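You operate a simulated robot arm through the tools that you are given. There is no shell and no other tool. Be economical: measure what you need, move in short steps, check, and stop when the job is done.

The job below is to be done with a simulated two-armed robot. You get a single attempt, and the scene is never put back.

## Task
Swap the yellow tray of oversize for the empty blue one.
Fine: shut the yellow gate first and open it again last; the yellow tray goes on the side bench; spill nothing; the isolator stays off.
Where things are to end (x, y in the base frame): yellow granule tray within 0.08 m of [0.78, 0.55]; blue granule tray within 0.03 m of [0.53, -0.09].

The check looks at the end state, three seconds after you hand in, the way a careful person would. Anything else that was tipped, shoved, dropped, spilled or broken makes it a failure.

## Robot
Two 7-joint arms with fingered hands on one trunk, on a base that drives. Base frame: it is fixed to the floor where the robot stands at the start and does not move with it; the origin is under the middle of the robot, x ahead of it, y to its left, z up. Readings come in m, rad, newtons and seconds.
The left shoulder is at the start at [0.07, 0.166, 1.118], the right one opposite. With the tool pointing down near the work surface each hand reaches from about 0.1 to 0.8 m from the robot's upright axis, wherever it stands, measured 20 degrees to its own side. Places, roughly: blue granule tray (20x20x6 cm) [0.8, 0.3, 0.9]; green gate knob [0.6, -0.4, 0.6]; green granule tray (20x20x6 cm) [0.5, -0.4, 0.4]; green run lever [0.6, -1.5, 1]; red isolator knob [0.6, -1.4, 1]; spot under the oversize chute [0.5, -0.1, 0.4]; top of the screen's side bench [0.9, 0.6, 0.8]; yellow gate knob [0.5, -0.1, 0.6]; yellow granule tray (20x20x6 cm) [0.5, -0.1, 0.4]. Payload 4.1 kg a hand.
The tool frame of a hand sits at the grasp point between the pads (the TCP): z along the fingers, y along the line on which they close. The tips reach 0.032 m beyond it. Largest opening 0.108 m; the body of the gripper starts 0.038 m behind the TCP. The gripper is a hand of 4 fingers: y runs from the thumb to the fingers, the wrist lies at [-0.016, -0.108, -0.186] in the tool frame, and closing takes about 1.5 s.
Orientation is told as [roll, pitch, yaw] about the base's x, y, z axes, in that order, counted from this pose: with the fingers straight down and the wrist toward the robot, the tool's x, y and z point along [0, 1, 0], [1, 0, 0] and [0, 0, -1] of the base frame.

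## Interface
- The arms move only by the tool move_arm. It takes "left_commands", "right_commands" or both (then of equal length, played together; a hand with none holds still); each is a list of rows, each a list of 6 numbers: the shift along the tool's x, y, z in units of 300 mm (1.0 is 300 mm), then the turn, a rotation vector about the tool's x, y, z in units of 90 degrees (1.0 is 90 degrees). In form: [[tx, ty, tz, ax, ay, az], ...]. A call has 1 to 10 rows; each row is the pose to reach, as a shift and turn from the pose commanded when the call began, along the tool's axes at that moment. "left_claw" and "right_claw" are, for a hand that has rows, the closure, from 0 (fully open) to 1 (shut), set as the call begins (left out, the last holds). A call with a number of a shift or a turn outside -1 to 1 is refused whole. Each row takes 0.2 s and may step no farther than 0.05 m and 0.15 rad from the row before; otherwise, or with a gripper value out of range, the whole call is refused. A pose out of reach is approached as far as the arm can. The call stops where the force on the tool passes 40 N (or 10 N more than at its start, if that is more) or the arm is blocked; 0.2 s more then pass. The fingers move at their own pace (about 0.045 m/s each) and stop on an object; they squeeze with about 29 N. The grip force told is the motor's: it shows also when the fingers shut on nothing. Time passes only in rows, and 0.2 s behind the last, so rows that repeat a pose let the fingers close. It gives the time, the measured TCP pose, the force on the tool (base axes), the opening and the grip force at its end, in the units of the frame above (readings bear some noise), with the torque about the TCP (base axes, N m) and any sound that the robot's microphone picked up.
- Cameras (640 x 400 px; columns grow to the right, rows downward): "scene" is now at [0.1368, -0.0073, 1.3354]; the picture's right is [-0.03, -1.00, 0.00], its down [-0.76, 0.02, -0.65] and it looks along [0.65, -0.02, -0.76] (base axes); focal length 267 px, centre (320, 200). "left" rides on the left gripper at [-0.064, -0.093, -0.131] in its tool frame; the picture's right is [-0.80, -0.28, 0.53], its down [0.55, -0.71, 0.45] and it looks along [0.25, 0.65, 0.72] (tool axes); focal length 247 px, centre (320, 200). "right" rides on the right gripper at [0.064, -0.093, -0.132] in its tool frame; the picture's right is [-0.80, 0.28, -0.53], its down [-0.55, -0.71, 0.45] and it looks along [-0.25, 0.65, 0.72] (tool axes); focal length 247 px, centre (320, 200). There is no depth. A picture from a camera that has moved, and an enlarged one, comes with that camera's place and axes in the base frame and with its lens. The place of the scene camera against the robot may be out by one fixed shift of up to 0.025 m in any direction.
- capture(camera): a new picture of that camera. No time passes.
- lift_body(by): slides the trunk up (or, below 0, down) by that many m; the arms and the scene camera ride with it, the base frame stays. It gives what a move gives, with no picture.
- steer(legs): drives the robot by 1 to 6 legs, each [ahead, left, turn to the left] in m, m and rad, along the robot's own axes; the way and the turn of a leg run together, so that a leg with both is an arc; at most 1.5 m and 3.142 rad a leg. The arms and the cameras ride along, it lands a little off, and it stops where it bumps. It gives what a move gives.
- move_fingers(index, middle, ring, thumb_bend, hand): sets how far each is bent, from 0 (flat) to 1 (curled in); at 0.3 the hand is open as for a grip, at 0.7 the pads meet at the TCP. One left out holds its place. A second passes; each finger stops where it meets its share of the squeeze, and holds until it gets a number again. A gripper value or a shape takes the hand back. It gives what a move gives, with no picture; readings hold the bend of each and the force on the fingers (four entries, about 0 where the hand has none), thumb and palm.
- set_grasp(shape, hand): the hand has 4 fingers and takes this shape, open, in about a second: jaw (thumb against the fingers, like two jaws); tri (thumb and two fingers); tip (a fingertip pinch); poke (one finger out to press); point (the index stretched); flat (the hand flat); cup (the hand cupped); fist (a fist). The gripper value then closes the fingers along that shape, each until it touches; the sizes above hold for jaw. It gives what a move gives, with no picture.
- aim_head(pan, tilt): turns the head with the scene camera to pan (to the left, within 1.501 rad either way) and tilt (down, from -0.506 to 1.204), counted from straight ahead of the robot. It gives what a move gives.
- inspect(camera, box): a new picture of the part [left, top, right, bottom] of that camera's present view, enlarged. No time passes.
- sign_off(): hands the job in; it is judged then, once.

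Work in short steps. Places have to be worked out from the pictures, the camera data and where the tool is seen: move nearer, look again, correct. Check each grasp and each placing, and mend what went wrong. You have 120 turns and 88 pictures in all, those below and enlarged ones among them. Open the grippers and draw the arms clear of the work before you hand the job in, unless the task says otherwise; then end with one line.

The tools are called after ">>>" as name(argument=value, ...) on one line, values as JSON. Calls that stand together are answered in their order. move_arm: Moves the arms, as the interface text tells. Its arguments: {"type":"object","properties":{"left_commands":{"type":"array"},"left_claw":{"type":"number"},"right_commands":{"type":"array"},"right_claw":{"type":"number"}},"required":[]} The other tools are called the same way: lift_body (by) slides the trunk up or down; set_grasp (shape, hand) gives the hand a shape; move_fingers (index, middle, ring, thumb_bend, hand) moves the fingers one by one; steer (legs) drives the base; aim_head (pan, tilt) turns the head that bears the scene camera; capture (camera) takes a picture; inspect (camera, box) takes an enlarged picture of a part of a camera's view; sign_off () hands the job in.

At the start:

```text
time_s: 0.0
left_tool_pos: [0.5721, 0.332, 1.0377]
left_orientation: [-0.001, 0.0, 0.0]
left_ft_force: [-0.6, 0.0, 0.3]
left_torque: [-0.03, -0.01, 0.01]
left_grip_width: 0.1076
left_grasp_force: 0.1
left_shape: jaw
left_bend: [0.3, 0.3, 0.3, 0.3]
left_finger forces: [0.1, 0.0, 0.0, 0.0, 0.0, 0.0]
right_tool_pos: [0.6061, -0.1392, 1.0469]
right_orientation: [0.0, 0.0, -0.001]
right_ft_force: [0.2, -0.3, 0.2]
right_torque: [0.0, 0.04, 0.0]
right_grip_width: 0.1076
right_grasp_force: 0.0
right_shape: jaw
right_bend: [0.3, 0.3, 0.3, 0.3]
right_finger forces: [0.1, 0.1, 0.0, 0.0, 0.0, 0.0]
trunk travel left (down, up): [-0.625, 0.315]
robot x, y, heading: [0.0003, -0.0008, -0.002]
head pan, tilt: [-0.03, 0.867]
```

scene: 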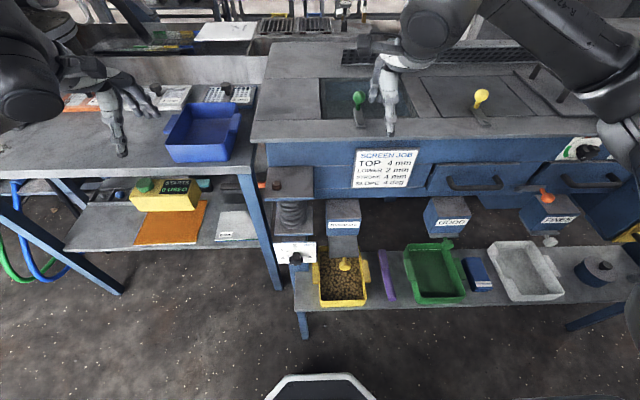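
right: 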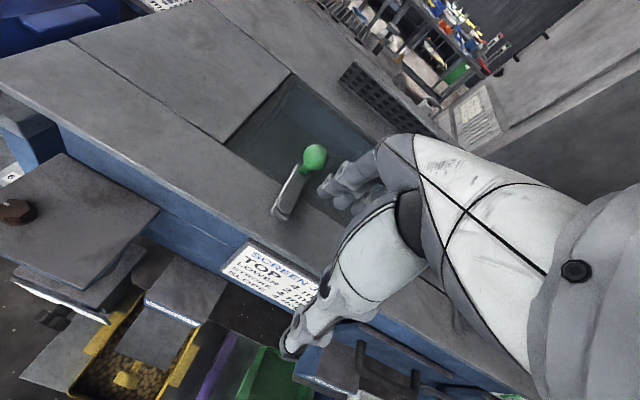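
left: 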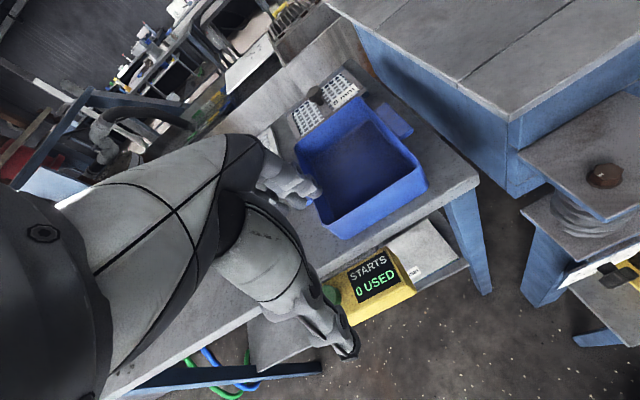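

The scene shows the bench with the blue tray at left and the yellow tray full of granules under the oversize chute. I look closer at the chute, the gate knob and the trays.

>>> inspect(camera="scene", box=[260, 160, 480, 320])

>>> inspect(camera="scene", box=[60, 60, 300, 250])

>>> inspect(camera="right", box=[0, 180, 320, 400])

```text
2.50 times, centred on (370, 240) of scene
camera zoom: at [0.1368, -0.0073, 1.3354], right [-0.03, -1.0, 0.0], down [-0.76, 0.02, -0.65], along [0.65, -0.02, -0.76], focal length 668 px, centre (195, 100)
```

zoom: 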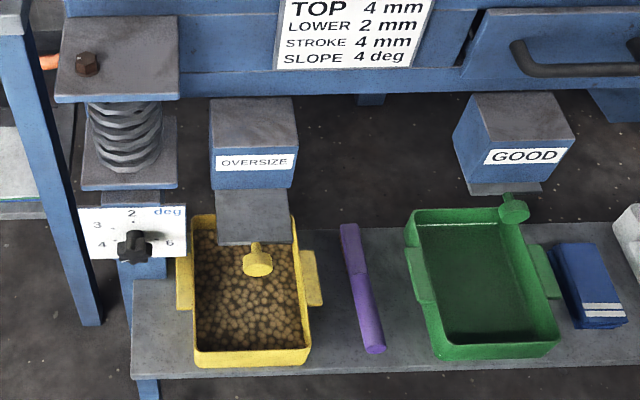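

```text
2.11 times, centred on (180, 155) of scene
camera zoom: at [0.1368, -0.0073, 1.3354], right [-0.03, -1.0, 0.0], down [-0.76, 0.02, -0.65], along [0.65, -0.02, -0.76], focal length 562 px, centre (615, 295)
```

zoom: 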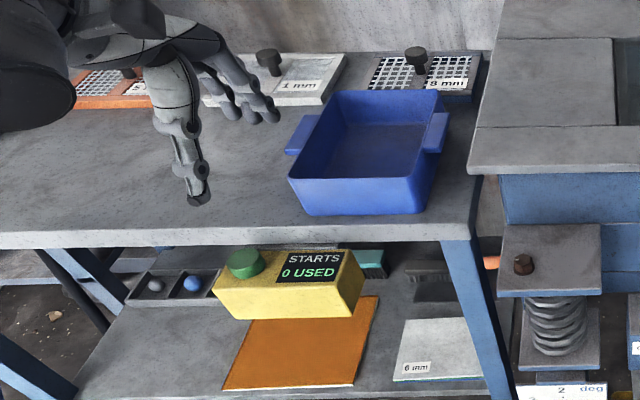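

```text
1.82 times, centred on (160, 290) of right
camera zoom: at [0.5122, -0.075, 1.1786], right [0.28, -0.8, 0.53], down [-0.71, -0.55, -0.45], along [0.65, -0.25, -0.72], focal length 449 px, centre (611, 36)
```

zoom: 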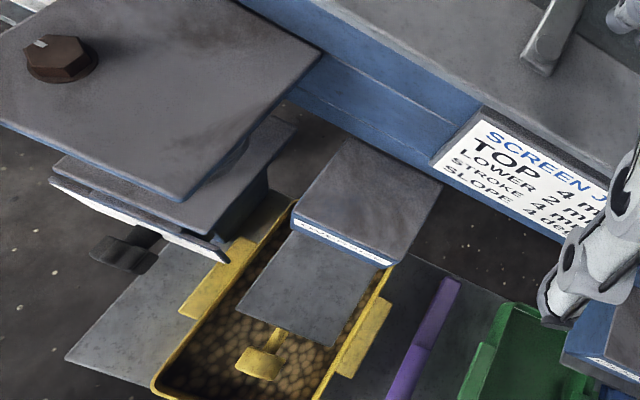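

Scaling from the scene camera, the yellow gate plate is pulled out: its knob is near (0.51, -0.09, 0.60), while the green one is pushed in. So shut should mean pushed in by about 6 cm. I back off a little and lower the trunk to get a better view.

>>> steer(legs=[[-0.2, 0, 0]])

>>> lift_body(by=-0.4)

>>> capture(camera="scene")

>>> capture(camera="right")

```text
time_s: 1.6
left_tool_pos: [0.3732, 0.3328, 1.0383]
left_orientation: [-0.001, 0.0, 0.001]
left_ft_force: [-0.2, -0.6, 0.4]
left_torque: [-0.01, 0.01, -0.04]
left_grip_width: 0.1076
left_grasp_force: 0.1
left_shape: jaw
left_bend: [0.3, 0.3, 0.3, 0.3]
left_finger forces: [0.0, 0.0, 0.0, 0.1, 0.1, 0.0]
right_tool_pos: [0.4072, -0.1374, 1.0476]
right_orientation: [0.0, -0.001, 0.002]
right_ft_force: [-0.1, 0.3, 0.3]
right_torque: [-0.01, 0.0, 0.01]
right_grip_width: 0.1079
right_grasp_force: 0.1
right_shape: jaw
right_bend: [0.3, 0.3, 0.3, 0.3]
right_finger forces: [0.0, 0.0, 0.0, 0.0, 0.0, 0.0]
trunk travel left (down, up): [-0.625, 0.315]
robot x, y, heading: [-0.1965, 0.0007, 0.004]
head pan, tilt: [-0.03, 0.867]
```

```text
time_s: 5.4
left_tool_pos: [0.3733, 0.3331, 0.6378]
left_orientation: [-0.001, -0.002, 0.002]
left_ft_force: [0.0, -0.1, -1.1]
left_torque: [0.0, 0.02, 0.01]
left_grip_width: 0.1072
left_grasp_force: 0.1
left_shape: jaw
left_bend: [0.3, 0.3, 0.3, 0.3]
left_finger forces: [0.0, 0.1, 0.0, 0.0, 0.0, 0.0]
right_tool_pos: [0.4069, -0.1371, 0.6478]
right_orientation: [0.0, 0.002, 0.001]
right_ft_force: [-0.3, 0.8, 0.1]
right_torque: [0.01, 0.04, 0.02]
right_grip_width: 0.1076
right_grasp_force: 0.1
right_shape: jaw
right_bend: [0.3, 0.3, 0.3, 0.3]
right_finger forces: [0.1, 0.0, 0.0, 0.0, 0.0, 0.1]
trunk travel left (down, up): [-0.225, 0.715]
robot x, y, heading: [-0.1994, 0.0018, -0.002]
head pan, tilt: [-0.03, 0.867]
```

```text
81 pictures are left
camera scene: at [-0.0616, -0.0073, 0.9354], right [-0.03, -1.0, 0.0], down [-0.76, 0.02, -0.65], along [0.65, -0.02, -0.76], focal length 267 px, centre (320, 200)
```

scene: 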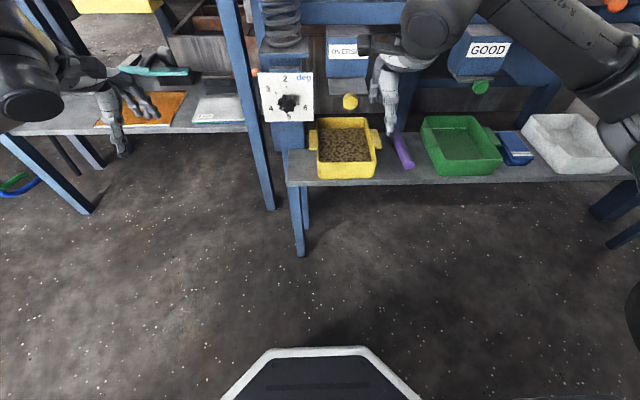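

```text
80 pictures are left
camera right: at [0.314, -0.0743, 0.7787], right [0.29, -0.8, 0.53], down [-0.7, -0.55, -0.45], along [0.65, -0.25, -0.72], focal length 247 px, centre (320, 200)
```

right: 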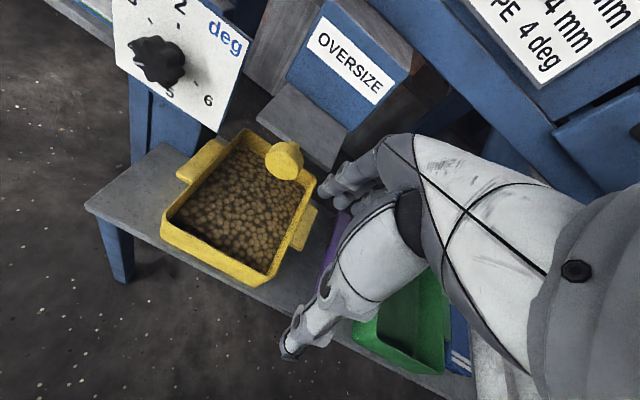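

The right wrist camera puts the knob near (0.49, -0.086, 0.60). I zoom in on the knob and tray tabs.

>>> inspect(camera="right", box=[130, 80, 370, 300])

>>> inspect(camera="scene", box=[260, 60, 420, 200])

```text
1.82 times, centred on (250, 190) of right
camera zoom: at [0.314, -0.0743, 0.7787], right [0.29, -0.8, 0.53], down [-0.7, -0.55, -0.45], along [0.65, -0.25, -0.72], focal length 449 px, centre (447, 218)
```

zoom: 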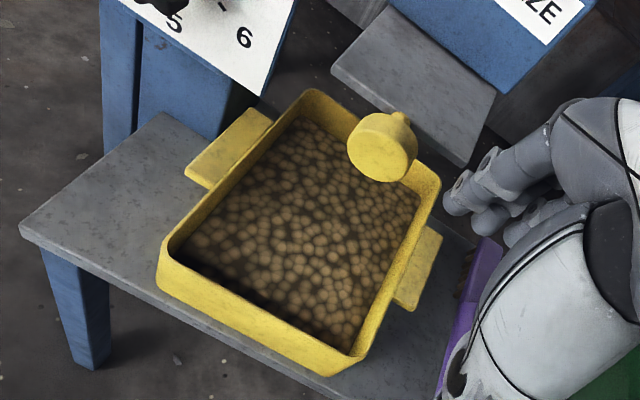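

```text
2.86 times, centred on (340, 130) of scene
camera zoom: at [-0.0616, -0.0073, 0.9354], right [-0.03, -1.0, 0.0], down [-0.76, 0.02, -0.65], along [0.65, -0.02, -0.76], focal length 763 px, centre (263, 400)
```

zoom: 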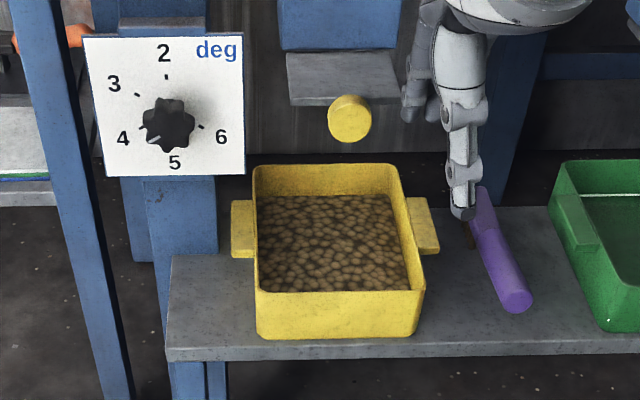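

The tray centre comes out at about (0.533, -0.087), 0.15 by 0.20 m, with tabs reaching 3 cm out in y. I close the right hand and line it up in front of the knob.

>>> move_arm(right_commands=[[0.085, 0, 0.07, 0, 0, 0], [0.17, -0.03, 0.14, 0, 0, 0], [0.17, -0.03, 0.14, 0, 0, 0], [0.17, -0.03, 0.14, 0, 0, 0], [0.17, -0.03, 0.14, 0, 0, 0], [0.17, -0.03, 0.14, 0, 0, 0], [0.17, -0.03, 0.14, 0, 0, 0], [0.17, -0.03, 0.14, 0, 0, 0]], right_claw=1)

>>> capture(camera="right")

>>> inspect(camera="scene", box=[240, 40, 440, 200])

```text
time_s: 7.2
left_tool_pos: [0.3726, 0.3335, 0.6381]
left_orientation: [0.001, 0.0, 0.001]
left_ft_force: [0.1, 0.6, 0.1]
left_torque: [0.02, 0.0, -0.02]
left_grip_width: 0.1077
left_grasp_force: 0.1
left_shape: jaw
left_bend: [0.3, 0.3, 0.3, 0.3]
left_finger forces: [0.0, 0.0, 0.0, 0.0, 0.0, 0.1]
right_tool_pos: [0.3988, -0.0883, 0.6062]
right_orientation: [-0.001, 0.002, 0.002]
right_ft_force: [1.0, -0.1, -0.4]
right_torque: [-0.05, -0.01, 0.01]
right_grip_width: 0.0
right_grasp_force: 29.5
right_shape: jaw
right_bend: [0.7, 0.7, 0.7, 0.49]
right_finger forces: [0.1, 0.0, 0.0, 0.0, 0.0, 0.0]
trunk travel left (down, up): [-0.225, 0.715]
robot x, y, heading: [-0.1984, -0.0011, 0.003]
head pan, tilt: [-0.03, 0.867]
```

```text
77 pictures are left
camera right: at [0.3042, -0.0235, 0.7381], right [0.29, -0.8, 0.53], down [-0.7, -0.55, -0.45], along [0.65, -0.25, -0.72], focal length 247 px, centre (320, 200)
```

right: 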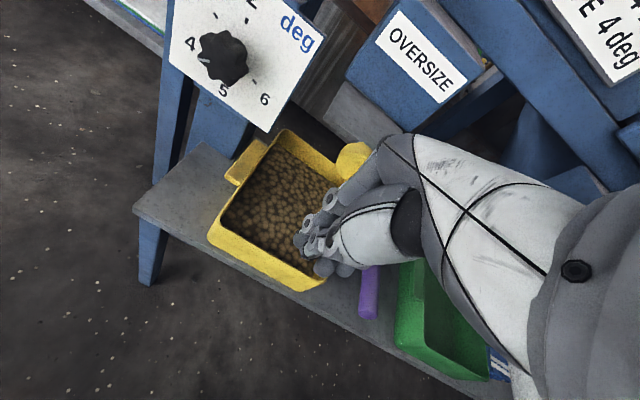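

```text
2.50 times, centred on (340, 120) of scene
camera zoom: at [-0.0615, -0.0072, 0.9354], right [-0.03, -1.0, 0.0], down [-0.76, 0.02, -0.65], along [0.65, -0.02, -0.76], focal length 668 px, centre (270, 400)
```

zoom: 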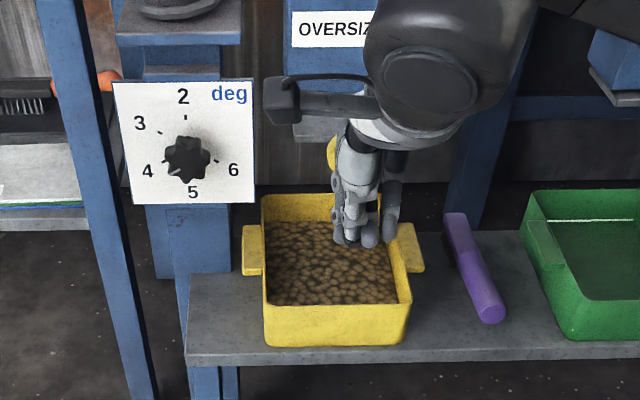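

Knob now triangulates to about (0.485, -0.086, 0.607), in line with the closed fingers. I advance until contact.

>>> move_arm(right_commands=[[0, 0.06, 0, 0, 0, 0], [0, 0.1, 0, 0, 0, 0], [0, 0.13, 0, 0, 0, 0], [0, 0.16, 0, 0, 0, 0], [0, 0.19, 0, 0, 0, 0], [0, 0.22, 0, 0, 0, 0], [0, 0.25, 0, 0, 0, 0]])

>>> capture(camera="right")

>>> capture(camera="left")

```text
time_s: 8.8
left_tool_pos: [0.3723, 0.3328, 0.6385]
left_orientation: [0.0, 0.0, 0.001]
left_ft_force: [-0.3, 0.9, -0.4]
left_torque: [-0.02, 0.03, 0.03]
left_grip_width: 0.1076
left_grasp_force: 0.1
left_shape: jaw
left_bend: [0.3, 0.3, 0.3, 0.3]
left_finger forces: [0.1, 0.1, 0.0, 0.0, 0.0, 0.0]
right_tool_pos: [0.4747, -0.0873, 0.6053]
right_orientation: [0.0, 0.0, 0.003]
right_ft_force: [-4.1, 0.9, -0.1]
right_torque: [-0.02, -0.08, -0.05]
right_grip_width: 0.0
right_grasp_force: 28.6
right_shape: jaw
right_bend: [0.7, 0.7, 0.7, 0.49]
right_finger forces: [0.1, 4.1, 0.0, 0.0, 0.0, 0.0]
trunk travel left (down, up): [-0.225, 0.715]
robot x, y, heading: [-0.1974, -0.0037, -0.002]
head pan, tilt: [-0.03, 0.867]
```

```text
75 pictures are left
camera right: at [0.3795, -0.0231, 0.7375], right [0.28, -0.8, 0.53], down [-0.7, -0.55, -0.45], along [0.65, -0.25, -0.72], focal length 247 px, centre (320, 200)
```

right: 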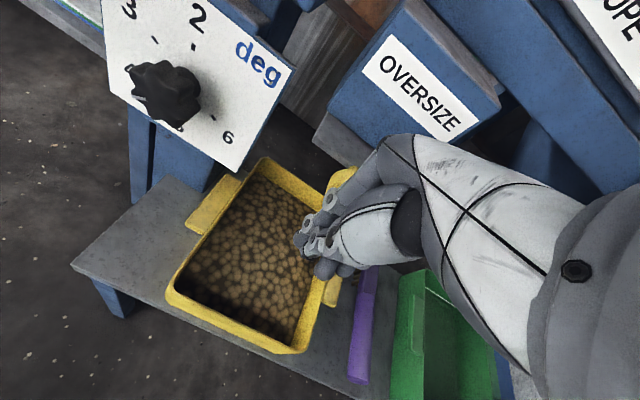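

```text
74 pictures are left
camera left: at [0.2809, 0.2682, 0.7698], right [-0.28, -0.8, -0.53], down [-0.71, 0.55, -0.45], along [0.65, 0.25, -0.72], focal length 247 px, centre (320, 200)
```

left: 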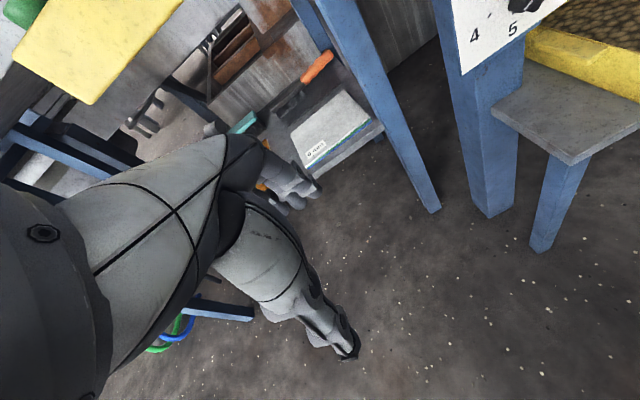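

Contact with the knob at 4 N. I keep pushing it in until it stops.

>>> move_arm(right_commands=[[0, 0.03, 0, 0, 0, 0], [0, 0.06, 0, 0, 0, 0], [0, 0.09, 0, 0, 0, 0], [0, 0.12, 0, 0, 0, 0], [0, 0.15, 0, 0, 0, 0], [0, 0.17, 0, 0, 0, 0], [0, 0.19, 0, 0, 0, 0]])

>>> capture(camera="right")

```text
time_s: 9.9
left_tool_pos: [0.372, 0.3321, 0.6397]
left_orientation: [0.001, -0.005, 0.0]
left_ft_force: [-1.0, -0.2, -0.2]
left_torque: [-0.02, 0.02, 0.0]
left_grip_width: 0.1076
left_grasp_force: 0.1
left_shape: jaw
left_bend: [0.3, 0.3, 0.3, 0.3]
left_finger forces: [0.1, 0.0, 0.0, 0.1, 0.0, 0.0]
right_tool_pos: [0.5024, -0.0862, 0.6069]
right_orientation: [0.001, 0.008, 0.007]
right_ft_force: [-28.3, -3.9, 7.3]
right_torque: [0.0, -0.77, -0.36]
right_grip_width: 0.0001
right_grasp_force: 28.8
right_shape: jaw
right_bend: [0.7, 0.7, 0.7, 0.49]
right_finger forces: [0.2, 29.6, 0.0, 0.1, 0.0, 0.1]
trunk travel left (down, up): [-0.225, 0.715]
robot x, y, heading: [-0.1987, 0.0019, 0.001]
head pan, tilt: [-0.03, 0.867]
stopped in row 5 (right hand): the force on the tool passed its limit at 50 N (the readings are from after the stop); the commanded pose is now the measured one
```

```text
73 pictures are left
camera right: at [0.4097, -0.0232, 0.7379], right [0.29, -0.8, 0.53], down [-0.71, -0.55, -0.44], along [0.65, -0.24, -0.72], focal length 247 px, centre (320, 200)
```

right: 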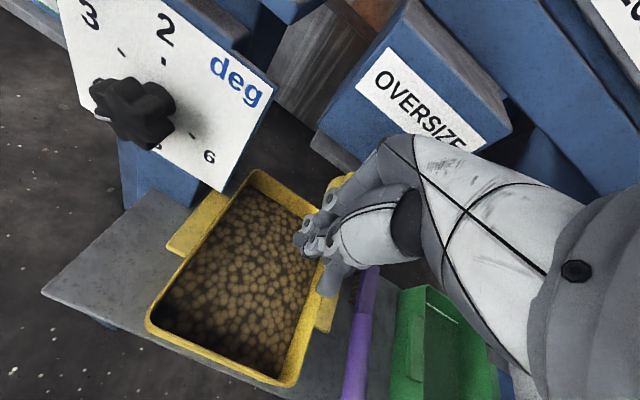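

The push met a hard stop after about 3–4 cm of gate travel. I back off to see the plate.

>>> move_arm(right_commands=[[0, -0.1, 0, 0, 0, 0], [0, -0.2, 0, 0, 0, 0], [-0.12, -0.3, 0, 0, 0, 0], [-0.25, -0.35, 0, 0, 0, 0]])

>>> inspect(camera="right", box=[100, 0, 420, 220])

>>> inspect(camera="scene", box=[240, 0, 520, 180])

```text
time_s: 10.9
left_tool_pos: [0.3721, 0.3331, 0.6383]
left_orientation: [0.0, 0.0, 0.002]
left_ft_force: [-0.8, -1.4, 0.2]
left_torque: [0.0, 0.01, 0.01]
left_grip_width: 0.1077
left_grasp_force: 0.1
left_shape: jaw
left_bend: [0.3, 0.3, 0.3, 0.3]
left_finger forces: [0.1, 0.0, 0.0, 0.1, 0.0, 0.0]
right_tool_pos: [0.4013, -0.1647, 0.6063]
right_orientation: [0.0, 0.009, 0.005]
right_ft_force: [-0.5, -0.2, 1.1]
right_torque: [-0.03, -0.04, -0.02]
right_grip_width: 0.0
right_grasp_force: 28.4
right_shape: jaw
right_bend: [0.7, 0.7, 0.7, 0.49]
right_finger forces: [0.0, 0.0, 0.0, 0.0, 0.1, 0.0]
trunk travel left (down, up): [-0.225, 0.715]
robot x, y, heading: [-0.1978, -0.002, 0.003]
head pan, tilt: [-0.03, 0.867]
```

```text
1.82 times, centred on (260, 110) of right
camera zoom: at [0.3091, -0.1018, 0.7369], right [0.29, -0.8, 0.53], down [-0.71, -0.55, -0.44], along [0.64, -0.25, -0.72], focal length 449 px, centre (429, 364)
```

zoom: 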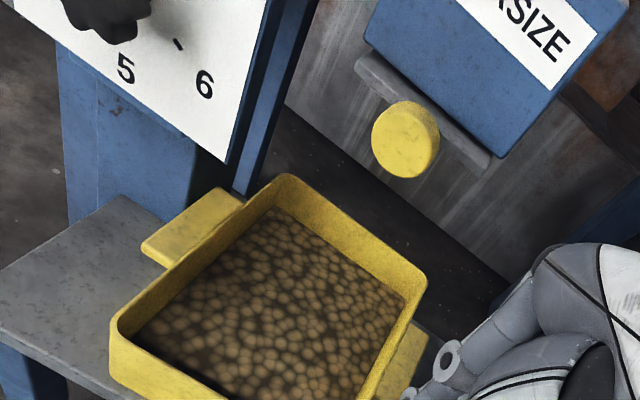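

```text
2.22 times, centred on (380, 90) of scene
camera zoom: at [-0.0622, -0.0076, 0.9354], right [-0.03, -1.0, 0.0], down [-0.76, 0.02, -0.65], along [0.65, -0.02, -0.76], focal length 594 px, centre (187, 444)
```

zoom: 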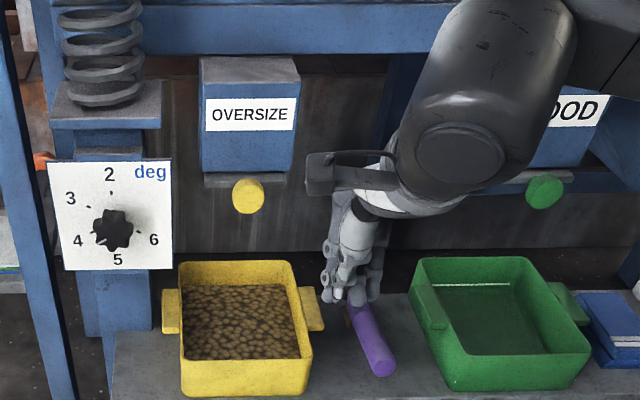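

Gate is now shut; yellow and green plates look alike. The dial board sits right above the left tab, so I'll first slide the tray 6–7 cm forward by its front wall. I open the right hand, go over the front wall and lower the trunk.

>>> move_arm(right_commands=[[0.12, 0.05, 0, 0, 0, 0], [0.25, 0.1, 0, 0, 0, 0], [0.25, 0.1, 0, 0, 0, 0], [0.25, 0.1, 0, 0, 0, 0], [0.25, 0.1, 0, 0, 0, 0], [0.25, 0.1, 0, 0, 0, 0], [0.25, 0.1, 0, 0, 0, 0]], right_claw=0)

>>> lift_body(by=-0.09)

>>> capture(camera="right")

>>> inspect(camera="scene", box=[240, 0, 440, 180])

```text
time_s: 12.5
left_tool_pos: [0.3733, 0.3327, 0.637]
left_orientation: [0.0, 0.0, 0.0]
left_ft_force: [0.1, -0.6, -0.5]
left_torque: [0.03, -0.03, 0.03]
left_grip_width: 0.1073
left_grasp_force: 0.1
left_shape: jaw
left_bend: [0.3, 0.3, 0.3, 0.3]
left_finger forces: [0.1, 0.0, 0.1, 0.1, 0.0, 0.0]
right_tool_pos: [0.4329, -0.0886, 0.6039]
right_orientation: [-0.003, 0.008, 0.006]
right_ft_force: [-0.5, -0.6, 0.4]
right_torque: [0.01, 0.01, -0.02]
right_grip_width: 0.108
right_grasp_force: 0.1
right_shape: jaw
right_bend: [0.3, 0.3, 0.3, 0.3]
right_finger forces: [0.0, 0.0, 0.0, 0.0, 0.0, 0.0]
trunk travel left (down, up): [-0.225, 0.715]
robot x, y, heading: [-0.2024, 0.0008, 0.001]
head pan, tilt: [-0.03, 0.867]
```

```text
time_s: 13.7
left_tool_pos: [0.3735, 0.3329, 0.5484]
left_orientation: [-0.001, -0.002, 0.001]
left_ft_force: [0.4, -0.1, 0.6]
left_torque: [0.03, -0.01, 0.04]
left_grip_width: 0.1073
left_grasp_force: 0.0
left_shape: jaw
left_bend: [0.3, 0.3, 0.3, 0.3]
left_finger forces: [0.0, 0.1, 0.0, 0.0, 0.1, 0.1]
right_tool_pos: [0.4332, -0.0892, 0.5143]
right_orientation: [0.001, 0.009, 0.005]
right_ft_force: [-1.6, -0.6, -0.6]
right_torque: [0.0, 0.0, -0.02]
right_grip_width: 0.1078
right_grasp_force: 0.0
right_shape: jaw
right_bend: [0.3, 0.3, 0.3, 0.3]
right_finger forces: [0.0, 0.0, 0.0, 0.0, 0.0, 0.0]
trunk travel left (down, up): [-0.135, 0.805]
robot x, y, heading: [-0.1967, -0.0019, -0.001]
head pan, tilt: [-0.03, 0.867]
```

```text
70 pictures are left
camera right: at [0.3398, -0.0252, 0.6456], right [0.29, -0.8, 0.53], down [-0.71, -0.55, -0.44], along [0.64, -0.25, -0.72], focal length 247 px, centre (320, 200)
```

right: 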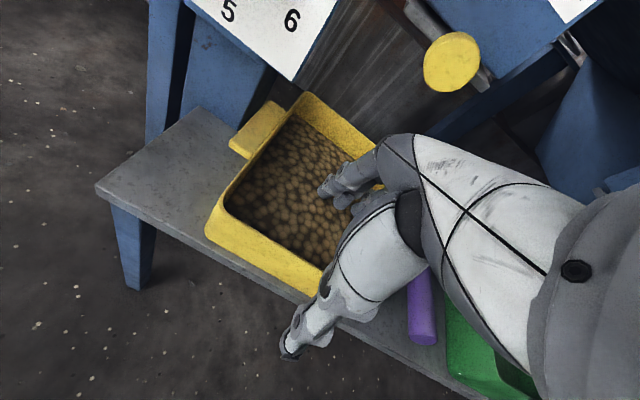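

```text
2.22 times, centred on (340, 90) of scene
camera zoom: at [-0.0623, -0.0074, 0.8455], right [-0.03, -1.0, 0.0], down [-0.76, 0.02, -0.65], along [0.65, -0.02, -0.76], focal length 594 px, centre (276, 444)
```

zoom: 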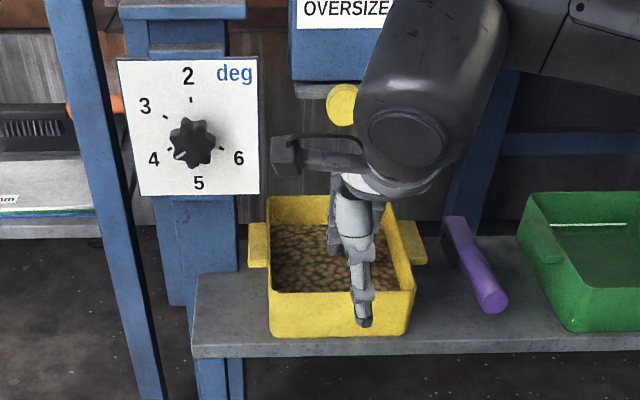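

Thumb is in front of the wall and the fingers are inside the tray, above the granules. I lower about 3 cm and close on the front wall.

>>> move_arm(right_commands=[[0, 0, 0.05, 0, 0, 0], [0, 0, 0.1, 0, 0, 0]], right_claw=0)

>>> inspect(camera="scene", box=[280, 40, 440, 160])

```text
time_s: 14.3
left_tool_pos: [0.372, 0.3323, 0.5481]
left_orientation: [0.0, -0.001, 0.0]
left_ft_force: [-0.4, 0.5, -1.0]
left_torque: [0.01, -0.03, 0.01]
left_grip_width: 0.1078
left_grasp_force: 0.0
left_shape: jaw
left_bend: [0.3, 0.3, 0.3, 0.3]
left_finger forces: [0.0, 0.0, 0.0, 0.1, 0.0, 0.0]
right_tool_pos: [0.4344, -0.0893, 0.4817]
right_orientation: [-0.002, 0.01, 0.005]
right_ft_force: [-0.5, 0.6, 1.1]
right_torque: [-0.01, 0.03, -0.01]
right_grip_width: 0.1078
right_grasp_force: 0.1
right_shape: jaw
right_bend: [0.3, 0.3, 0.3, 0.3]
right_finger forces: [0.1, 0.0, 0.0, 0.1, 0.0, 0.0]
trunk travel left (down, up): [-0.135, 0.805]
robot x, y, heading: [-0.1992, -0.0014, 0.001]
head pan, tilt: [-0.03, 0.867]
```

```text
3.33 times, centred on (360, 100) of scene
camera zoom: at [-0.0621, -0.0074, 0.8454], right [-0.03, -1.0, 0.0], down [-0.76, 0.02, -0.65], along [0.65, -0.02, -0.76], focal length 890 px, centre (187, 533)
```

zoom: 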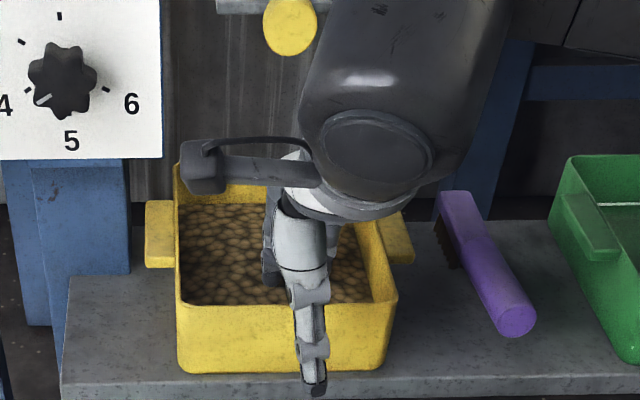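

No contact yet and the clearance is good. I close on the wall.

>>> move_arm(right_commands=[[0, 0, 0, 0, 0, 0], [0, 0, 0, 0, 0, 0], [0, 0, 0, 0, 0, 0], [0, 0, 0, 0, 0, 0], [0, 0, 0, 0, 0, 0], [0, 0, 0, 0, 0, 0], [0, 0, 0, 0, 0, 0]], right_claw=1)

>>> inspect(camera="scene", box=[280, 40, 440, 160])

```text
time_s: 15.9
left_tool_pos: [0.3737, 0.3336, 0.5488]
left_orientation: [0.0, -0.001, 0.002]
left_ft_force: [-0.6, 0.3, 0.4]
left_torque: [0.0, 0.02, -0.01]
left_grip_width: 0.1074
left_grasp_force: 0.0
left_shape: jaw
left_bend: [0.3, 0.3, 0.3, 0.3]
left_finger forces: [0.0, 0.0, 0.1, 0.1, 0.0, 0.1]
right_tool_pos: [0.4332, -0.0883, 0.4833]
right_orientation: [-0.002, 0.009, 0.007]
right_ft_force: [0.5, 0.4, 0.2]
right_torque: [0.05, 0.02, 0.04]
right_grip_width: 0.0001
right_grasp_force: 25.7
right_shape: jaw
right_bend: [0.7, 0.7, 0.7, 0.72]
right_finger forces: [13.0, 6.8, 3.1, 0.0, 22.9, 0.1]
trunk travel left (down, up): [-0.135, 0.805]
robot x, y, heading: [-0.1957, -0.0014, 0.002]
head pan, tilt: [-0.03, 0.867]
```

```text
3.33 times, centred on (360, 100) of scene
camera zoom: at [-0.062, -0.0074, 0.8453], right [-0.03, -1.0, 0.0], down [-0.76, 0.02, -0.65], along [0.65, -0.02, -0.76], focal length 890 px, centre (187, 533)
```

zoom: 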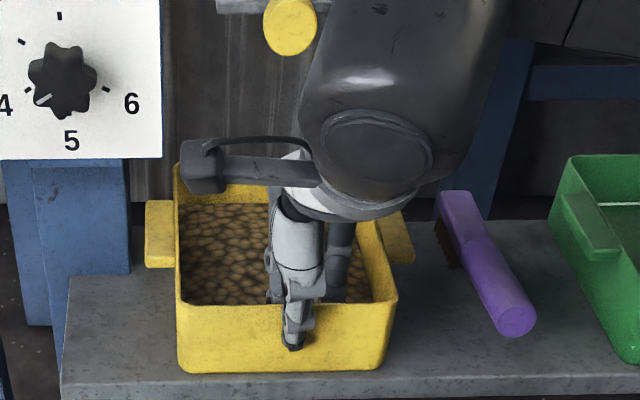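

Finger and thumb pads bear 23 N on the wall: gripped. I slide the tray slowly 7 cm toward the robot.

>>> move_arm(right_commands=[[0, -0.03, 0, 0, 0, 0], [0, -0.06, 0, 0, 0, 0], [0, -0.09, 0, 0, 0, 0], [0, -0.12, 0, 0, 0, 0], [0, -0.15, 0, 0, 0, 0], [0, -0.18, 0, 0, 0, 0], [0, -0.205, 0, 0, 0, 0], [0, -0.23, 0, 0, 0, 0]])

>>> inspect(camera="scene", box=[240, 20, 440, 180])

```text
time_s: 17.7
left_tool_pos: [0.3729, 0.3328, 0.5478]
left_orientation: [0.001, 0.0, -0.001]
left_ft_force: [-0.6, 0.3, 0.8]
left_torque: [0.04, 0.01, -0.01]
left_grip_width: 0.1074
left_grasp_force: 0.0
left_shape: jaw
left_bend: [0.3, 0.3, 0.3, 0.3]
left_finger forces: [0.0, 0.1, 0.0, 0.1, 0.0, 0.0]
right_tool_pos: [0.363, -0.0886, 0.484]
right_orientation: [-0.001, 0.009, 0.005]
right_ft_force: [0.4, -0.2, 0.0]
right_torque: [0.04, -0.03, 0.03]
right_grip_width: 0.0001
right_grasp_force: 29.4
right_shape: jaw
right_bend: [0.7, 0.7, 0.7, 0.72]
right_finger forces: [16.2, 7.3, 3.0, 0.0, 25.9, 0.1]
trunk travel left (down, up): [-0.135, 0.805]
robot x, y, heading: [-0.1998, -0.001, 0.003]
head pan, tilt: [-0.03, 0.867]
```

```text
2.50 times, centred on (340, 100) of scene
camera zoom: at [-0.0619, -0.0074, 0.8453], right [-0.03, -1.0, 0.0], down [-0.76, 0.02, -0.65], along [0.65, -0.02, -0.76], focal length 668 px, centre (270, 450)
```

zoom: 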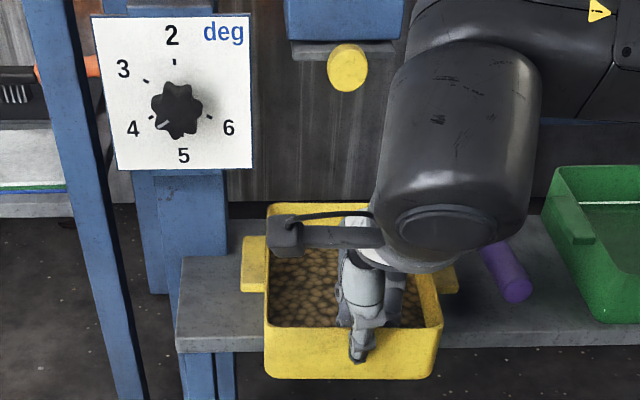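

Tray slid 7 cm without trouble. I release, raise the right hand clear, and begin yawing both hands so they can pinch the side walls at the tabs.

>>> move_arm(right_commands=[[0, 0, 0, 0, 0, 0], [0, 0, 0, 0, 0, 0], [0, 0, 0, 0, 0, 0], [0, 0, 0, 0, 0, 0], [0, 0, 0, 0, 0, 0], [0, 0, 0, 0, 0, 0], [0, 0, -0.1, 0, 0, 0], [0, 0, -0.25, 0, 0, 0], [0, 0, -0.4, 0, 0, 0]], right_claw=0)

>>> move_arm(right_commands=[[-0.05, 0, 0, 0, 0, -0.09], [-0.1, 0, 0, 0, 0, -0.18], [-0.15, 0, 0, 0, 0, -0.27], [-0.2, 0, 0, 0, 0, -0.36], [-0.25, 0, 0, 0, 0, -0.45], [-0.3, 0, 0, 0, 0, -0.54], [-0.3, 0, 0, 0, 0, -0.63], [-0.3, 0, 0, 0, 0, -0.72], [-0.3, 0, 0, 0, 0, -0.81], [-0.3, 0, 0, 0, 0, -0.9]], left_commands=[[0, 0, 0, 0, 0, 0.09], [0, 0, 0, 0, 0, 0.18], [0, 0, 0, 0, 0, 0.27], [0, 0, 0, 0, 0, 0.36], [0, 0, 0, 0, 0, 0.45], [0, 0, 0, 0, 0, 0.54], [0, 0, 0, 0, 0, 0.63], [0, 0, 0, 0, 0, 0.72], [0, 0, 0, 0, 0, 0.81], [0, 0, 0, 0, 0, 0.9]])

>>> capture(camera="scene")

```text
time_s: 19.7
left_tool_pos: [0.3728, 0.3319, 0.548]
left_orientation: [0.001, 0.001, 0.002]
left_ft_force: [-0.1, 0.3, -1.3]
left_torque: [-0.01, -0.02, 0.05]
left_grip_width: 0.1074
left_grasp_force: 0.0
left_shape: jaw
left_bend: [0.3, 0.3, 0.3, 0.3]
left_finger forces: [0.0, 0.0, 0.0, 0.0, 0.0, 0.0]
right_tool_pos: [0.3634, -0.0913, 0.6052]
right_orientation: [0.0, 0.012, 0.005]
right_ft_force: [0.7, -0.5, -0.2]
right_torque: [-0.01, -0.01, 0.01]
right_grip_width: 0.1082
right_grasp_force: 0.0
right_shape: jaw
right_bend: [0.3, 0.3, 0.3, 0.3]
right_finger forces: [0.1, 0.0, 0.0, 0.1, 0.0, 0.0]
trunk travel left (down, up): [-0.135, 0.805]
robot x, y, heading: [-0.1986, -0.001, 0.004]
head pan, tilt: [-0.03, 0.867]
```

```text
time_s: 21.9
left_tool_pos: [0.3724, 0.3325, 0.5489]
left_orientation: [-0.001, -0.001, -1.415]
left_ft_force: [-0.1, -0.5, -0.3]
left_torque: [0.02, -0.01, -0.02]
left_grip_width: 0.1078
left_grasp_force: 0.1
left_shape: jaw
left_bend: [0.3, 0.3, 0.3, 0.3]
left_finger forces: [0.0, 0.0, 0.0, 0.0, 0.1, 0.0]
right_tool_pos: [0.2852, -0.1636, 0.5948]
right_orientation: [-0.007, 0.036, 0.944]
right_ft_force: [-0.5, 1.2, 0.1]
right_torque: [0.05, 0.03, 0.01]
right_grip_width: 0.108
right_grasp_force: 0.1
right_shape: jaw
right_bend: [0.3, 0.3, 0.3, 0.3]
right_finger forces: [0.0, 0.1, 0.0, 0.0, 0.0, 0.0]
right hand out of reach, approached as far as the arm can: row 6, 7, 8, 9, 10
trunk travel left (down, up): [-0.135, 0.805]
robot x, y, heading: [-0.1972, -0.003, 0.004]
head pan, tilt: [-0.03, 0.867]
```

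```text
65 pictures are left
camera scene: at [-0.0621, -0.0073, 0.8454], right [-0.03, -1.0, 0.0], down [-0.76, 0.02, -0.65], along [0.65, -0.02, -0.76], focal length 267 px, centre (320, 200)
```

scene: 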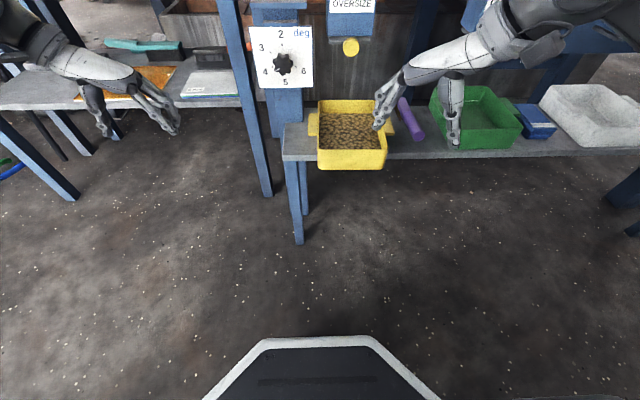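

The right hand couldn't complete the yaw that close in. I back the base and raise the trunk, which gives the arms room, then retry.

>>> steer(legs=[[-0.15, 0, 0]])

>>> lift_body(by=0.15)

>>> move_arm(right_commands=[[0, 0.15, 0, 0, 0, 0], [0, 0.3, 0, 0, 0, 0], [0, 0.45, 0, 0, 0, 0], [0, 0.5, 0, 0, 0, 0], [0, 0.5, 0, 0, 0, -0.09], [0, 0.5, 0, 0, 0, -0.18], [0, 0.5, 0, 0, 0, -0.27], [0, 0.5, 0, 0, 0, -0.36], [0, 0.5, 0, 0, 0, -0.39]])

```text
time_s: 23.3
left_tool_pos: [0.2213, 0.3331, 0.5479]
left_orientation: [0.0, 0.0, -1.411]
left_ft_force: [-0.3, 0.8, 0.2]
left_torque: [-0.03, 0.0, 0.03]
left_grip_width: 0.1079
left_grasp_force: 0.1
left_shape: jaw
left_bend: [0.3, 0.3, 0.3, 0.3]
left_finger forces: [0.0, 0.1, 0.0, 0.0, 0.0, 0.0]
right_tool_pos: [0.1354, -0.162, 0.5977]
right_orientation: [-0.009, 0.037, 0.945]
right_ft_force: [0.2, -0.4, 0.1]
right_torque: [-0.02, 0.0, -0.03]
right_grip_width: 0.108
right_grasp_force: 0.0
right_shape: jaw
right_bend: [0.3, 0.3, 0.3, 0.3]
right_finger forces: [0.0, 0.1, 0.0, 0.1, 0.1, 0.0]
trunk travel left (down, up): [-0.135, 0.805]
robot x, y, heading: [-0.3482, 0.001, 0.005]
head pan, tilt: [-0.03, 0.867]
```

```text
time_s: 25.0
left_tool_pos: [0.2224, 0.3339, 0.6977]
left_orientation: [0.001, 0.0, -1.411]
left_ft_force: [-0.2, 0.0, 0.5]
left_torque: [0.03, 0.0, 0.02]
left_grip_width: 0.108
left_grasp_force: 0.2
left_shape: jaw
left_bend: [0.3, 0.3, 0.3, 0.3]
left_finger forces: [0.1, 0.0, 0.1, 0.0, 0.0, 0.0]
right_tool_pos: [0.1344, -0.1634, 0.7471]
right_orientation: [-0.006, 0.037, 0.943]
right_ft_force: [0.0, 0.2, -0.1]
right_torque: [-0.01, 0.01, 0.01]
right_grip_width: 0.1081
right_grasp_force: 0.1
right_shape: jaw
right_bend: [0.3, 0.3, 0.3, 0.3]
right_finger forces: [0.0, 0.0, 0.2, 0.1, 0.0, 0.1]
trunk travel left (down, up): [-0.285, 0.655]
robot x, y, heading: [-0.3518, 0.0008, 0.003]
head pan, tilt: [-0.03, 0.867]
```

```text
time_s: 27.0
left_tool_pos: [0.2223, 0.3326, 0.6987]
left_orientation: [-0.002, 0.002, -1.412]
left_ft_force: [0.1, 0.0, 0.3]
left_torque: [-0.02, 0.03, 0.03]
left_grip_width: 0.1078
left_grasp_force: 0.1
left_shape: jaw
left_bend: [0.3, 0.3, 0.3, 0.3]
left_finger forces: [0.0, 0.1, 0.1, 0.0, 0.1, 0.0]
right_tool_pos: [0.1281, -0.0387, 0.7871]
right_orientation: [0.054, 0.043, 1.213]
right_ft_force: [-0.5, 0.4, -0.5]
right_torque: [0.0, -0.01, -0.01]
right_grip_width: 0.1079
right_grasp_force: 0.0
right_shape: jaw
right_bend: [0.3, 0.3, 0.3, 0.3]
right_finger forces: [0.0, 0.0, 0.0, 0.1, 0.0, 0.0]
right hand out of reach, approached as far as the arm can: row 5, 6, 7, 8, 9
trunk travel left (down, up): [-0.285, 0.655]
robot x, y, heading: [-0.3524, -0.0022, 0.002]
head pan, tilt: [-0.03, 0.867]
```

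I moved along the rotated axes, so the hand ended too near the body. I reach it further out and outward, then finish the yaw.

>>> move_arm(right_commands=[[-0.127, -0.071, 0, 0, 0, 0], [-0.254, -0.142, 0, 0, 0, 0], [-0.381, -0.213, 0, 0, 0, 0], [-0.508, -0.284, 0, 0, 0, 0], [-0.635, -0.355, 0, 0, 0, 0], [-0.764, -0.427, 0, 0, 0, 0], [-0.764, -0.427, 0, 0, 0, -0.08], [-0.764, -0.427, 0, 0, 0, -0.16], [-0.764, -0.427, 0, 0, 0, -0.227]])

```text
time_s: 29.0
left_tool_pos: [0.2222, 0.3321, 0.6975]
left_orientation: [0.0, 0.001, -1.413]
left_ft_force: [0.1, -0.3, -0.9]
left_torque: [-0.02, -0.02, 0.05]
left_grip_width: 0.1075
left_grasp_force: 0.2
left_shape: jaw
left_bend: [0.3, 0.3, 0.3, 0.3]
left_finger forces: [0.0, 0.1, 0.1, 0.1, 0.0, 0.0]
right_tool_pos: [0.024, -0.1025, 0.8404]
right_orientation: [0.068, 0.021, 1.557]
right_ft_force: [0.2, 0.0, -0.1]
right_torque: [-0.02, 0.01, 0.01]
right_grip_width: 0.1079
right_grasp_force: 0.1
right_shape: jaw
right_bend: [0.3, 0.3, 0.3, 0.3]
right_finger forces: [0.0, 0.0, 0.1, 0.0, 0.0, 0.0]
right hand out of reach, approached as far as the arm can: row 1, 2, 3, 4, 5, 6, 7, 8, 9
trunk travel left (down, up): [-0.285, 0.655]
robot x, y, heading: [-0.3466, -0.0019, 0.005]
head pan, tilt: [-0.03, 0.867]
```

I suspect the commanded pose ran ahead of the measured one; a null row will tell.

>>> move_arm(right_commands=[[0, 0, 0, 0, 0, 0.09]])

```text
time_s: 29.4
left_tool_pos: [0.221, 0.3333, 0.6982]
left_orientation: [0.0, -0.001, -1.412]
left_ft_force: [0.0, -0.1, -0.2]
left_torque: [-0.03, 0.01, -0.01]
left_grip_width: 0.1079
left_grasp_force: 0.0
left_shape: jaw
left_bend: [0.3, 0.3, 0.3, 0.3]
left_finger forces: [0.0, 0.0, 0.0, 0.0, 0.1, 0.0]
right_tool_pos: [0.0217, -0.1053, 0.8384]
right_orientation: [0.061, 0.027, 1.426]
right_ft_force: [1.2, 0.0, 0.2]
right_torque: [0.0, 0.0, 0.0]
right_grip_width: 0.1081
right_grasp_force: 0.1
right_shape: jaw
right_bend: [0.3, 0.3, 0.3, 0.3]
right_finger forces: [0.0, 0.1, 0.1, 0.0, 0.0, 0.1]
trunk travel left (down, up): [-0.285, 0.655]
robot x, y, heading: [-0.3487, -0.0024, 0.003]
head pan, tilt: [-0.03, 0.867]
```

Commanded equals measured, so the joint really is at a limit there. I unwind the yaw, then go to the mirror of the left hand's place, where the yaw worked.

>>> move_arm(right_commands=[[0, 0, 0, 0, 0, 0.09], [0, 0, 0, 0, 0, 0.18], [0, 0, 0, 0, 0, 0.27], [0, 0, 0, 0, 0, 0.36], [0, 0, 0, 0, 0, 0.45], [0, 0, 0, 0, 0, 0.54], [0, 0, 0, 0, 0, 0.63], [0, 0, 0, 0, 0, 0.72], [0, 0, 0, 0, 0, 0.81], [0, 0, 0, 0, 0, 0.9]])

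>>> move_arm(right_commands=[[-0.1, 0.12, 0.04, 0, 0, 0], [-0.2, 0.24, 0.08, 0, 0, 0], [-0.3, 0.36, 0.12, 0, 0, 0], [-0.4, 0.48, 0.16, 0, 0, 0], [-0.5, 0.6, 0.2, 0, 0, 0], [-0.6, 0.66, 0.24, 0, 0, 0], [-0.7, 0.66, 0.28, 0, 0, 0], [-0.76, 0.66, 0.32, 0, 0, 0]])

```text
time_s: 31.6
left_tool_pos: [0.2224, 0.3336, 0.6985]
left_orientation: [0.001, 0.0, -1.413]
left_ft_force: [0.8, 0.1, -0.8]
left_torque: [0.0, 0.0, 0.0]
left_grip_width: 0.1078
left_grasp_force: 0.0
left_shape: jaw
left_bend: [0.3, 0.3, 0.3, 0.3]
left_finger forces: [0.0, 0.0, 0.0, 0.0, 0.0, 0.1]
right_tool_pos: [0.0204, -0.1089, 0.8389]
right_orientation: [-0.019, 0.066, 0.009]
right_ft_force: [0.3, -0.9, 0.0]
right_torque: [-0.03, 0.02, -0.03]
right_grip_width: 0.1081
right_grasp_force: 0.1
right_shape: jaw
right_bend: [0.3, 0.3, 0.3, 0.3]
right_finger forces: [0.1, 0.0, 0.1, 0.1, 0.1, 0.0]
trunk travel left (down, up): [-0.285, 0.655]
robot x, y, heading: [-0.3478, -0.0005, 0.0]
head pan, tilt: [-0.03, 0.867]
```

```text
time_s: 33.4
left_tool_pos: [0.2209, 0.3325, 0.6986]
left_orientation: [0.0, 0.0, -1.412]
left_ft_force: [0.5, -0.2, 0.6]
left_torque: [-0.06, 0.0, 0.0]
left_grip_width: 0.1077
left_grasp_force: 0.0
left_shape: jaw
left_bend: [0.3, 0.3, 0.3, 0.3]
left_finger forces: [0.1, 0.0, 0.0, 0.1, 0.0, 0.0]
right_tool_pos: [0.2159, -0.336, 0.7332]
right_orientation: [-0.02, 0.065, 0.012]
right_ft_force: [-0.5, 0.8, 0.1]
right_torque: [0.0, -0.03, 0.04]
right_grip_width: 0.1079
right_grasp_force: 0.1
right_shape: jaw
right_bend: [0.3, 0.3, 0.3, 0.3]
right_finger forces: [0.0, 0.1, 0.0, 0.1, 0.1, 0.0]
trunk travel left (down, up): [-0.285, 0.655]
robot x, y, heading: [-0.3517, 0.0024, 0.004]
head pan, tilt: [-0.03, 0.867]
```

Right hand is back in a healthy pose. I yaw it here, and meanwhile test whether the left can hold its yaw while moving inward.

>>> move_arm(right_commands=[[0, 0, 0, 0, 0, -0.09], [0, 0, 0, 0, 0, -0.18], [0, 0, 0, 0, 0, -0.27], [0, 0, 0, 0, 0, -0.36], [0, 0, 0, 0, 0, -0.45], [0, 0, 0, 0, 0, -0.54], [0, 0, 0, 0, 0, -0.63], [0, 0, 0, 0, 0, -0.72], [0, 0, 0, 0, 0, -0.81], [0, 0, 0, 0, 0, -0.9]], left_commands=[[0.05, 0.084, 0, 0, 0, 0], [0.1, 0.168, 0, 0, 0, 0], [0.15, 0.252, 0, 0, 0, 0], [0.2, 0.336, 0, 0, 0, 0], [0.25, 0.42, 0, 0, 0, 0], [0.3, 0.504, 0, 0, 0, 0], [0.35, 0.588, 0, 0, 0, 0], [0.35, 0.672, 0, 0, 0, 0], [0.35, 0.756, 0, 0, 0, 0], [0.35, 0.84, 0, 0, 0, 0]])

```text
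time_s: 35.2
left_tool_pos: [0.3578, 0.1548, 0.6969]
left_orientation: [0.001, 0.001, -1.411]
left_ft_force: [-0.8, -0.4, 0.1]
left_torque: [-0.01, 0.04, 0.01]
left_grip_width: 0.1077
left_grasp_force: 0.1
left_shape: jaw
left_bend: [0.3, 0.3, 0.3, 0.3]
left_finger forces: [0.0, 0.0, 0.0, 0.0, 0.1, 0.0]
right_tool_pos: [0.0449, -0.2568, 0.759]
right_orientation: [0.109, 0.17, 0.991]
right_ft_force: [-0.1, -0.1, 1.0]
right_torque: [-0.04, 0.0, -0.01]
right_grip_width: 0.108
right_grasp_force: 0.1
right_shape: jaw
right_bend: [0.3, 0.3, 0.3, 0.3]
right_finger forces: [0.0, 0.0, 0.0, 0.1, 0.1, 0.0]
right hand out of reach, approached as far as the arm can: row 4, 5, 6, 7, 8, 9
trunk travel left (down, up): [-0.285, 0.655]
robot x, y, heading: [-0.3493, -0.0018, 0.0]
head pan, tilt: [-0.03, 0.867]
stopped in row 9 (right hand): the force on the tool passed its limit at 53 N (the readings are from after the stop); the commanded pose is now the measured one
```

The right arm is poorly configured and touched something (likely itself). I look.

>>> aim_head(pan=-0.5, tilt=0.7)

>>> capture(camera="scene")

>>> capture(camera="right")

>>> capture(camera="left")

```text
time_s: 36.2
left_tool_pos: [0.356, 0.1541, 0.6971]
left_orientation: [-0.001, -0.001, -1.411]
left_ft_force: [0.1, 0.4, -0.2]
left_torque: [-0.07, 0.0, 0.0]
left_grip_width: 0.1075
left_grasp_force: 0.1
left_shape: jaw
left_bend: [0.3, 0.3, 0.3, 0.3]
left_finger forces: [0.0, 0.1, 0.0, 0.0, 0.0, 0.1]
right_tool_pos: [0.0452, -0.2552, 0.759]
right_orientation: [0.105, 0.17, 0.995]
right_ft_force: [-1.0, -0.3, 0.5]
right_torque: [0.01, 0.03, 0.01]
right_grip_width: 0.1079
right_grasp_force: 0.1
right_shape: jaw
right_bend: [0.3, 0.3, 0.3, 0.3]
right_finger forces: [0.1, 0.0, 0.0, 0.0, 0.0, 0.0]
trunk travel left (down, up): [-0.285, 0.655]
robot x, y, heading: [-0.3472, -0.0015, 0.007]
head pan, tilt: [-0.499, 0.7]
```

```text
64 pictures are left
camera scene: at [-0.2151, -0.0456, 1.009], right [-0.48, -0.88, 0.0], down [-0.57, 0.31, -0.76], along [0.67, -0.36, -0.64], focal length 267 px, centre (320, 200)
```

scene: 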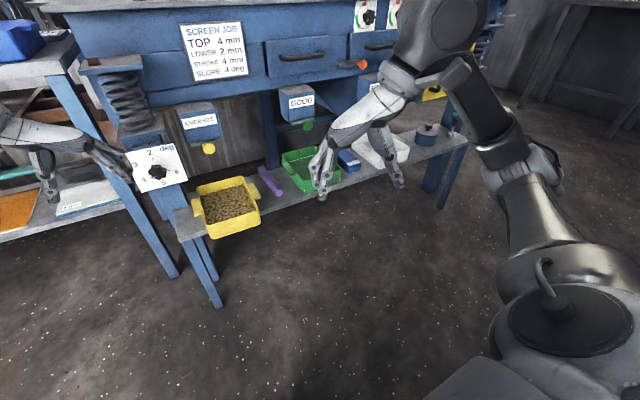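

```text
63 pictures are left
camera right: at [-0.0351, -0.2852, 0.9102], right [0.91, -0.17, 0.39], down [-0.01, -0.93, -0.38], along [0.42, 0.34, -0.84], focal length 247 px, centre (320, 200)
```

right: 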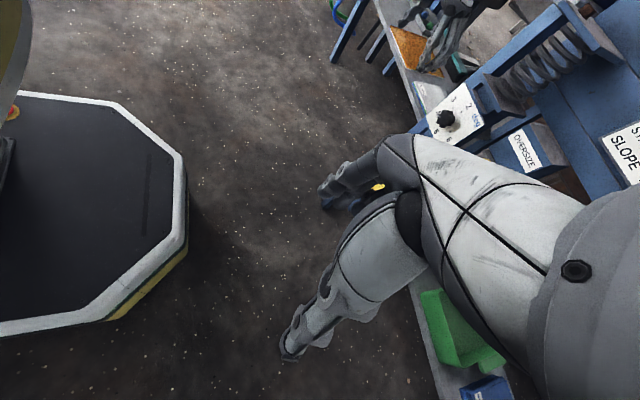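

```text
62 pictures are left
camera left: at [0.2782, 0.2355, 0.8295], right [-0.83, 0.15, -0.53], down [0.43, 0.78, -0.45], along [0.35, -0.6, -0.72], focal length 247 px, centre (320, 200)
```

left: 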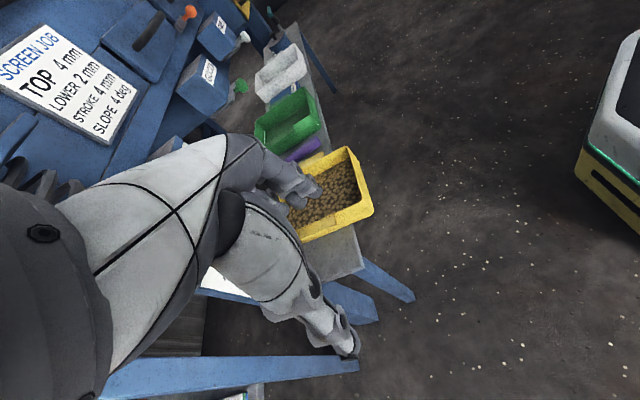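

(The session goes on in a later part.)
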